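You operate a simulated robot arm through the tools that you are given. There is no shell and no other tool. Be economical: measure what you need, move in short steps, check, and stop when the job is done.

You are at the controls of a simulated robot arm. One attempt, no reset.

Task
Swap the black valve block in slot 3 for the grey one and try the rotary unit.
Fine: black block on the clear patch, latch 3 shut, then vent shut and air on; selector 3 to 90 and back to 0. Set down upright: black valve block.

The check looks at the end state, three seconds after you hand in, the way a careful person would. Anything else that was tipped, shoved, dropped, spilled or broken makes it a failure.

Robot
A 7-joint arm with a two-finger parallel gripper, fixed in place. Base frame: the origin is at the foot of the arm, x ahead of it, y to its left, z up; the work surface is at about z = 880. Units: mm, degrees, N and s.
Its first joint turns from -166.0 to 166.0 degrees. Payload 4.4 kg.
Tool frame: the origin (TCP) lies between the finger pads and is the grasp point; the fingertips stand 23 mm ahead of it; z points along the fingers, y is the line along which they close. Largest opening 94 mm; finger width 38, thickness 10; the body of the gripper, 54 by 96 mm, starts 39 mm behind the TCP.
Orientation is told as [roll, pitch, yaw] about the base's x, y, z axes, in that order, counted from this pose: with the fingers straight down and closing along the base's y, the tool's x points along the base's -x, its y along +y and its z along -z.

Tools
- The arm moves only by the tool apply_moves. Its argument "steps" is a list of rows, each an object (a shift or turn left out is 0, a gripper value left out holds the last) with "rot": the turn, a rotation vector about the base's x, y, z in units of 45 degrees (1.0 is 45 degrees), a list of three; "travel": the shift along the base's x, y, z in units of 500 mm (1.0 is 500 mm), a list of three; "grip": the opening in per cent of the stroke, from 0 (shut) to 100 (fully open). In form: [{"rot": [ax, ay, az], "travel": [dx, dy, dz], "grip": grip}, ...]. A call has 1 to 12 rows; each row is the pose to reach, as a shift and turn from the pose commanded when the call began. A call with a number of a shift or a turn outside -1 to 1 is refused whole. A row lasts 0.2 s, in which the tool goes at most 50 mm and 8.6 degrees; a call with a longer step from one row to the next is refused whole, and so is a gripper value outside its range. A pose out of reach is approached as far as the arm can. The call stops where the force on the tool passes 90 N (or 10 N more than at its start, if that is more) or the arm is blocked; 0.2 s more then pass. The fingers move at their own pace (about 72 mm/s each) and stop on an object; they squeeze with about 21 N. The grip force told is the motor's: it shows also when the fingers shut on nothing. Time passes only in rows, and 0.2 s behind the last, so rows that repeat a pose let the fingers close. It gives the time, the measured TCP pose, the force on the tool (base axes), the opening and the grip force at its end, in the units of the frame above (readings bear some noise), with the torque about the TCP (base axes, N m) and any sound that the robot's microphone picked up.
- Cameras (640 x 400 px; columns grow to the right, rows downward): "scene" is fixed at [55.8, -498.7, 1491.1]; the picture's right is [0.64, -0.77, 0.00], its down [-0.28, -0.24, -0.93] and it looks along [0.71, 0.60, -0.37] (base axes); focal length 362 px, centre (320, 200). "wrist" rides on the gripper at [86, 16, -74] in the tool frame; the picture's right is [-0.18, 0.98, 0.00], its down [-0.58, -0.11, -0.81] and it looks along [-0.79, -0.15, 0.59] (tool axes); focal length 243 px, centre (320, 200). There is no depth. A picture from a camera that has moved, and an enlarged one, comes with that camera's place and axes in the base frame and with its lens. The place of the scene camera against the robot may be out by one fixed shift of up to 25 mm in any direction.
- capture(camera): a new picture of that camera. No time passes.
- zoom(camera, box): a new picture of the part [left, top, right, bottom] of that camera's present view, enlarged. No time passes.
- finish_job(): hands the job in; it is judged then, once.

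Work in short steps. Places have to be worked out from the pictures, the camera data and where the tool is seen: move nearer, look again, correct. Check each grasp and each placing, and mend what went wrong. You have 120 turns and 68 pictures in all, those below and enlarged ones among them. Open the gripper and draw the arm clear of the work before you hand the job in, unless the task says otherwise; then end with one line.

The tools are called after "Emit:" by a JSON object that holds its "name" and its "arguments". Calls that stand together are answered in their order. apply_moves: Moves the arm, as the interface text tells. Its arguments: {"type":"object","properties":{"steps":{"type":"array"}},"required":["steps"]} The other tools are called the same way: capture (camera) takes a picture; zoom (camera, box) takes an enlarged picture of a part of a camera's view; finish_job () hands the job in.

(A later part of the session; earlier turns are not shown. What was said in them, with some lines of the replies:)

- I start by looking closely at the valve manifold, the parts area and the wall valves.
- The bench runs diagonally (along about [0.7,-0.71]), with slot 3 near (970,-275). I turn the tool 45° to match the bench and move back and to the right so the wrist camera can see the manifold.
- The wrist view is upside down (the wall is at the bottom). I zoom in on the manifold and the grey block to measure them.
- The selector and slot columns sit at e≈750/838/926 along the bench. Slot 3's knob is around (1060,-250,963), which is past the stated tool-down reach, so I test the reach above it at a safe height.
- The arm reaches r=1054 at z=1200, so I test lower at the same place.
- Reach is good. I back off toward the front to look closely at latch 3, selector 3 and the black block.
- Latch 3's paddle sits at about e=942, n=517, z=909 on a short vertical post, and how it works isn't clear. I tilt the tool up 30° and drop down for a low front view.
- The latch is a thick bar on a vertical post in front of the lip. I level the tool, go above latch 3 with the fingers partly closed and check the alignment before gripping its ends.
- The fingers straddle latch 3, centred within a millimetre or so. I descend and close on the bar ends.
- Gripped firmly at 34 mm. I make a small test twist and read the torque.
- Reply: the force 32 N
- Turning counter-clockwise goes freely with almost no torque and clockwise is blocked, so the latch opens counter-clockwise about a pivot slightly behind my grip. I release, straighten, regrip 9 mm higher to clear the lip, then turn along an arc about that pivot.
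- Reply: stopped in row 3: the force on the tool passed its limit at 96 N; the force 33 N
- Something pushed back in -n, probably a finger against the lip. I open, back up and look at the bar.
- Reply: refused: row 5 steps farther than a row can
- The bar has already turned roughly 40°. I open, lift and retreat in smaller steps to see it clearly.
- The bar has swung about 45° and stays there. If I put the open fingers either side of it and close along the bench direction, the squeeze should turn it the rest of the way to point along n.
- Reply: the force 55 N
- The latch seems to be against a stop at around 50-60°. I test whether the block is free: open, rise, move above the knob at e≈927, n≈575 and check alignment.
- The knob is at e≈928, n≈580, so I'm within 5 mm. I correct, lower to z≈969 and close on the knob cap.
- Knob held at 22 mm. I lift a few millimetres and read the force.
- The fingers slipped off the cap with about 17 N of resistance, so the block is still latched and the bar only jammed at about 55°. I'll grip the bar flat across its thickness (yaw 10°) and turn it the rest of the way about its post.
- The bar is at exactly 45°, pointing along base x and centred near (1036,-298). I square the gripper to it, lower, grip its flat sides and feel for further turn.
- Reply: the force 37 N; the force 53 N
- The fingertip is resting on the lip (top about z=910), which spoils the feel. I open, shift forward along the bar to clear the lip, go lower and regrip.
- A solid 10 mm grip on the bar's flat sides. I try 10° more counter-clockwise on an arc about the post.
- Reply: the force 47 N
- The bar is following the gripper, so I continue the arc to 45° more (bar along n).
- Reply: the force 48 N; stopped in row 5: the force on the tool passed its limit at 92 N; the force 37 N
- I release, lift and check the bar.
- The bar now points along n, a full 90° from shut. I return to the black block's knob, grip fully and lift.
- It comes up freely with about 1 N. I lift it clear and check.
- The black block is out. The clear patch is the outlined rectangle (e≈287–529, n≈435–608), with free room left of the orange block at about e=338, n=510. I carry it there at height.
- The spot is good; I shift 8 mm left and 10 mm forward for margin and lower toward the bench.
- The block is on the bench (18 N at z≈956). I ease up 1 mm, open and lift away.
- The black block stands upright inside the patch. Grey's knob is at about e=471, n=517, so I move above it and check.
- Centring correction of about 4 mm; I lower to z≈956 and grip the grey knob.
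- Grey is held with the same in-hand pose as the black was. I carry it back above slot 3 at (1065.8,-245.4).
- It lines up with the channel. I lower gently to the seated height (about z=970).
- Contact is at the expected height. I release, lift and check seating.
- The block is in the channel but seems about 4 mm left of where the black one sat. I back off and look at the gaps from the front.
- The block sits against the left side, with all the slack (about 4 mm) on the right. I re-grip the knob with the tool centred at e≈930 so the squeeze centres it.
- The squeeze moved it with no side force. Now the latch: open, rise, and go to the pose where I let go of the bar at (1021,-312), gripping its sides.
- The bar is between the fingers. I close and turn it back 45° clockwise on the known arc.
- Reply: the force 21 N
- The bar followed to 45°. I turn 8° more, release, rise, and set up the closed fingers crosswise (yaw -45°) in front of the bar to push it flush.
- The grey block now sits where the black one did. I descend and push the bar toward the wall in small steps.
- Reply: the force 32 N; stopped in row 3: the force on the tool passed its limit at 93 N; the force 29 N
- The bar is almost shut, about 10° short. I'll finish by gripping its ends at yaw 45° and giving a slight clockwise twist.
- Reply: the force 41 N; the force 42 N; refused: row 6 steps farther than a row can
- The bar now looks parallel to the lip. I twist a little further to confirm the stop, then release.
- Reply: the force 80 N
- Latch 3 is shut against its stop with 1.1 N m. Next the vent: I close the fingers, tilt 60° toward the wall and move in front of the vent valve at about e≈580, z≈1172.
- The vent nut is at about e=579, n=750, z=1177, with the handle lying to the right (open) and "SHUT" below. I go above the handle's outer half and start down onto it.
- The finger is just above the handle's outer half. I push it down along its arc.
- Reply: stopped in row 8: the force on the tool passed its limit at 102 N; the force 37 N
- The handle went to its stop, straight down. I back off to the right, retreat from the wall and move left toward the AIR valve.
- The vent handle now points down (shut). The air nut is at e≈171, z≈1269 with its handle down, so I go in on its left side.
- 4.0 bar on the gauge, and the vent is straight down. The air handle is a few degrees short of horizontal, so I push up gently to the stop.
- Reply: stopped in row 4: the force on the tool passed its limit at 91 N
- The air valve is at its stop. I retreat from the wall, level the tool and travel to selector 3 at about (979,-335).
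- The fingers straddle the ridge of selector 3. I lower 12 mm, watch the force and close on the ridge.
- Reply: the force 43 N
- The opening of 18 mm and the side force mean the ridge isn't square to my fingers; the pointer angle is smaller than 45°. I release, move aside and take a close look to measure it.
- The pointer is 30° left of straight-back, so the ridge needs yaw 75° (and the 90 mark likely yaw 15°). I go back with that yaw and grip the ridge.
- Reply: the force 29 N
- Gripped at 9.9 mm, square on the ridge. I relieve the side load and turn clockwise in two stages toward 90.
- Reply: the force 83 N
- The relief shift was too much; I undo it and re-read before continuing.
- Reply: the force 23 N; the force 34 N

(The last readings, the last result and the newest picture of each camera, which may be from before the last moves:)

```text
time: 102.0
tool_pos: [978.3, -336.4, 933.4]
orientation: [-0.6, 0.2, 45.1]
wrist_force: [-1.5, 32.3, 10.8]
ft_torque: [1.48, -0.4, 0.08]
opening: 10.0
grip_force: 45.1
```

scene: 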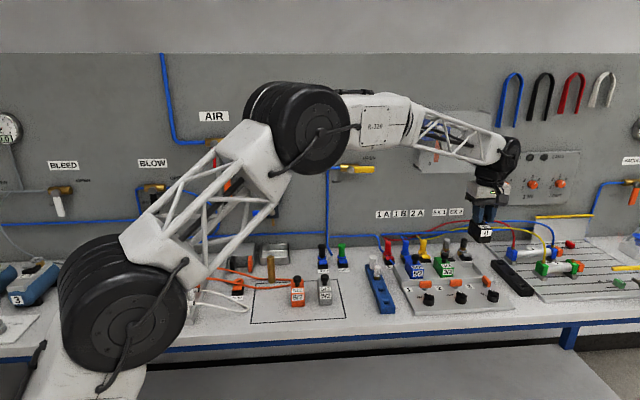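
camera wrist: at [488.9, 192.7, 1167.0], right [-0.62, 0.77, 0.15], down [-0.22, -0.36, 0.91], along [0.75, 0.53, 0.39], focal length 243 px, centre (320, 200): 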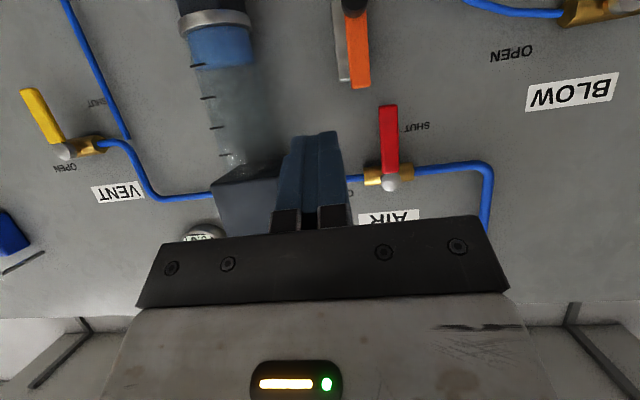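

Emit:
{"name": "apply_moves", "arguments": {"steps": [{"rot": [0, 0, -0.11], "travel": [-0.001, 0.002, 0]}, {"rot": [0, 0, -0.22], "travel": [-0.001, 0.003, 0]}, {"rot": [0, 0, -0.333], "travel": [-0.001, 0.004, 0]}, {"rot": [0, 0, -0.333], "travel": [-0.001, 0.004, 0]}]}}

```text
time: 103.0
tool_pos: [978.9, -335.9, 933.1]
orientation: [-0.6, 0.2, 30.0]
wrist_force: [24.5, 9.2, 8.3]
ft_torque: [0.6, -0.59, -0.01]
opening: 9.7
grip_force: 45.7
```

Emit:
{"name": "apply_moves", "arguments": {"steps": [{"rot": [0, 0, -0.11], "travel": [0.001, 0, 0]}, {"rot": [0, 0, -0.22], "travel": [0.001, 0, 0]}, {"rot": [0, 0, -0.333], "travel": [0.001, 0, 0]}, {"rot": [0, 0, -0.36], "travel": [0.001, 0, 0]}, {"rot": [0, 0, -0.36], "travel": [0.001, 0, 0]}]}}

Emit:
{"name": "zoom", "arguments": {"camera": "scene", "box": [440, 200, 640, 325]}}

```text
time: 104.2
tool_pos: [978.3, -335.2, 933.3]
orientation: [-0.6, 0.1, 14.0]
wrist_force: [1.0, 16.2, 20.0]
ft_torque: [0.39, 0.6, 1.0]
opening: 9.9
grip_force: 44.9
```

```text
3.20 times, centred on (540, 262) of scene
camera zoom: at [55.8, -498.7, 1491.1], right [0.64, -0.77, 0.0], down [-0.28, -0.24, -0.93], along [0.71, 0.6, -0.37], focal length 1159 px, centre (-384, 0)
```

zoom: 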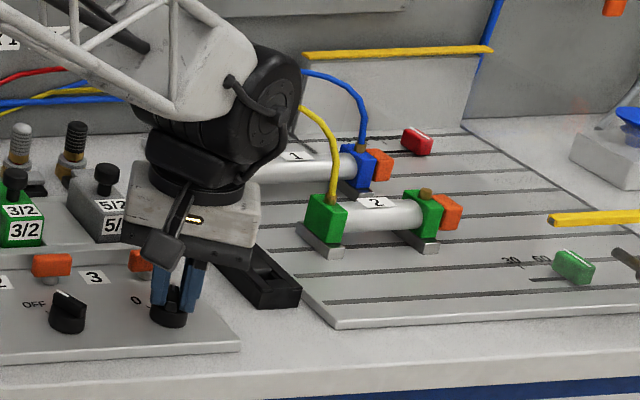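

A torque of 1 N m at yaw 14° shows the 90 stop is reached. I dwell about 1.5 s for the rotary unit, then turn back along the same poses.

Emit:
{"name": "apply_moves", "arguments": {"steps": [{"rot": [0, 0, 0]}, {"rot": [0, 0, 0]}, {"rot": [0, 0, 0]}, {"rot": [0, 0, 0]}, {"rot": [0, 0, 0]}, {"rot": [0, 0, 0]}, {"rot": [0, 0, 0.12], "travel": [-0.0005, 0, 0]}, {"rot": [0, 0, 0.24], "travel": [-0.001, 0, 0]}, {"rot": [0, 0, 0.36], "travel": [-0.001, 0, 0]}, {"rot": [0, 0, 0.36], "travel": [-0.001, 0, 0]}]}}

Emit:
{"name": "apply_moves", "arguments": {"steps": [{"rot": [0, 0, 0.11], "travel": [0, -0.001, 0]}, {"rot": [0, 0, 0.22], "travel": [0, -0.002, 0]}, {"rot": [0, 0, 0.333], "travel": [0.001, -0.004, 0]}, {"rot": [0, 0, 0.333], "travel": [0.001, -0.004, 0]}]}}

Emit:
{"name": "apply_moves", "arguments": {"steps": [{"rot": [0, 0, 0.11]}, {"rot": [0, 0, 0.22]}, {"rot": [0, 0, 0.333]}, {"rot": [0, 0, 0.333]}]}}

Emit:
{"name": "apply_moves", "arguments": {"steps": [{"rot": [0, 0, 0.11], "travel": [0.001, 0, 0]}, {"rot": [0, 0, 0.22], "travel": [0.002, 0, 0]}, {"rot": [0, 0, 0.333], "travel": [0.003, 0, 0]}, {"rot": [0, 0, 0.36], "travel": [0.003, 0, 0]}, {"rot": [0, 0, 0.36], "travel": [0.003, 0, 0]}]}}

```text
time: 106.4
tool_pos: [979.8, -334.6, 932.6]
orientation: [-0.6, 0.2, 30.0]
wrist_force: [26.3, -0.8, 17.2]
ft_torque: [0.09, -0.19, -0.03]
opening: 9.7
grip_force: 44.7
```

```text
time: 107.4
tool_pos: [979.8, -335.2, 932.8]
orientation: [-0.6, 0.2, 45.1]
wrist_force: [21.1, 9.6, 23.1]
ft_torque: [0.6, -0.44, 0.0]
opening: 10.0
grip_force: 45.1
```

```text
time: 108.4
tool_pos: [979.9, -336.4, 933.1]
orientation: [-0.6, 0.3, 60.2]
wrist_force: [55.8, 1.6, 14.0]
ft_torque: [0.26, -0.93, -0.13]
opening: 9.9
grip_force: 45.1
```

```text
time: 109.6
tool_pos: [979.8, -336.8, 933.2]
orientation: [-0.4, 0.3, 76.3]
wrist_force: [34.7, 1.3, 22.5]
ft_torque: [0.01, -0.44, -1.14]
opening: 9.8
grip_force: 44.9
```

The 0 stop is reached (torque -1.1 N m). I release, lift straight up and retreat to the front.

Emit:
{"name": "apply_moves", "arguments": {"steps": [{"grip": 25}, {"grip": 45}, {"grip": 45}, {"grip": 45, "travel": [0, 0, 0.06]}, {"grip": 45, "travel": [0, 0, 0.15]}, {"grip": 60, "travel": [-0.05, -0.05, 0.21]}, {"grip": 80, "travel": [-0.11, -0.11, 0.24]}, {"grip": 100, "travel": [-0.17, -0.17, 0.27]}, {"grip": 100, "travel": [-0.23, -0.23, 0.3]}, {"grip": 100, "travel": [-0.29, -0.29, 0.33]}]}}

Emit:
{"name": "capture", "arguments": {"camera": "scene"}}

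Emit:
{"name": "zoom", "arguments": {"camera": "scene", "box": [400, 230, 560, 320]}}

```text
time: 111.8
tool_pos: [836.2, -481.6, 1096.8]
orientation: [-0.5, 0.1, 76.4]
wrist_force: [0.6, -0.5, 0.1]
ft_torque: [0.03, -0.01, 0.03]
opening: 93.9
grip_force: 0.1
```

```text
3 pictures are left
```

scene: 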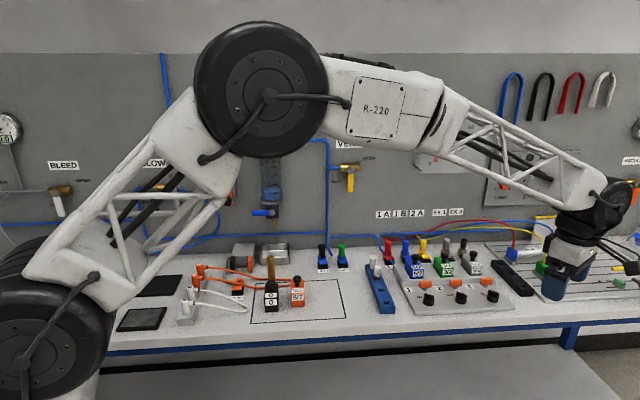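

```text
4.00 times, centred on (480, 275) of scene
camera zoom: at [55.8, -498.7, 1491.1], right [0.64, -0.77, 0.0], down [-0.28, -0.24, -0.93], along [0.71, 0.6, -0.37], focal length 1449 px, centre (-320, -100)
```

zoom: 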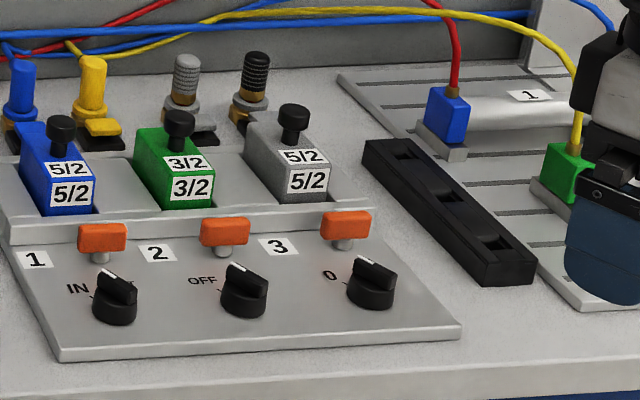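

The manifold looks right. I lift the arm toward its start pose to confirm the air valve and gauge.

Emit:
{"name": "apply_moves", "arguments": {"steps": [{"travel": [-0.018, 0.02, 0.07]}, {"travel": [-0.036, 0.07, 0.14]}, {"travel": [-0.054, 0.13, 0.2]}, {"travel": [-0.072, 0.2, 0.26]}, {"travel": [-0.09, 0.27, 0.32]}, {"travel": [-0.108, 0.35, 0.37]}, {"travel": [-0.126, 0.43, 0.42]}, {"travel": [-0.144, 0.51, 0.47]}, {"travel": [-0.162, 0.59, 0.52]}, {"travel": [-0.18, 0.67, 0.56]}, {"travel": [-0.2, 0.75, 0.6]}]}}

Emit:
{"name": "zoom", "arguments": {"camera": "scene", "box": [180, 80, 400, 320]}}

```text
time: 114.2
tool_pos: [735.7, -104.7, 1398.2]
orientation: [-0.5, 0.3, 76.3]
wrist_force: [0.5, 0.9, -0.4]
ft_torque: [-0.02, 0.0, -0.03]
opening: 94.0
grip_force: 0.1
```

```text
1.67 times, centred on (290, 200) of scene
camera zoom: at [55.8, -498.7, 1491.1], right [0.64, -0.77, 0.0], down [-0.28, -0.24, -0.93], along [0.71, 0.6, -0.37], focal length 604 px, centre (370, 200)
```

zoom: 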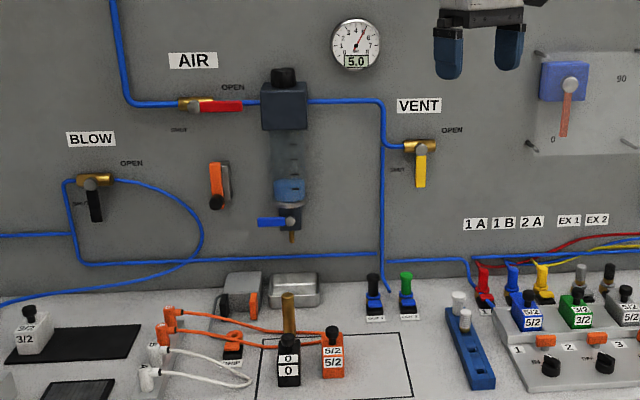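

The final view shows AIR open at 5.0 bar, VENT shut and the rotary arm back at 0. The black block is upright on the patch, grey is in slot 3, and the arm is clear with the gripper open, so I hand in.

Emit:
{"name": "finish_job", "arguments": {}}

```text
The job is handed in.
```

I swapped the black valve block for the grey one and handed the job in: black is upright on the clear patch, grey is in slot 3 with latch 3 shut, the vent is shut, and the air is on at 5.0 bar. I turned selector 3 to the 90 stop and back to 0; the rotary unit now points at 0, but it was out of view while at 90, so I did not see it swing.
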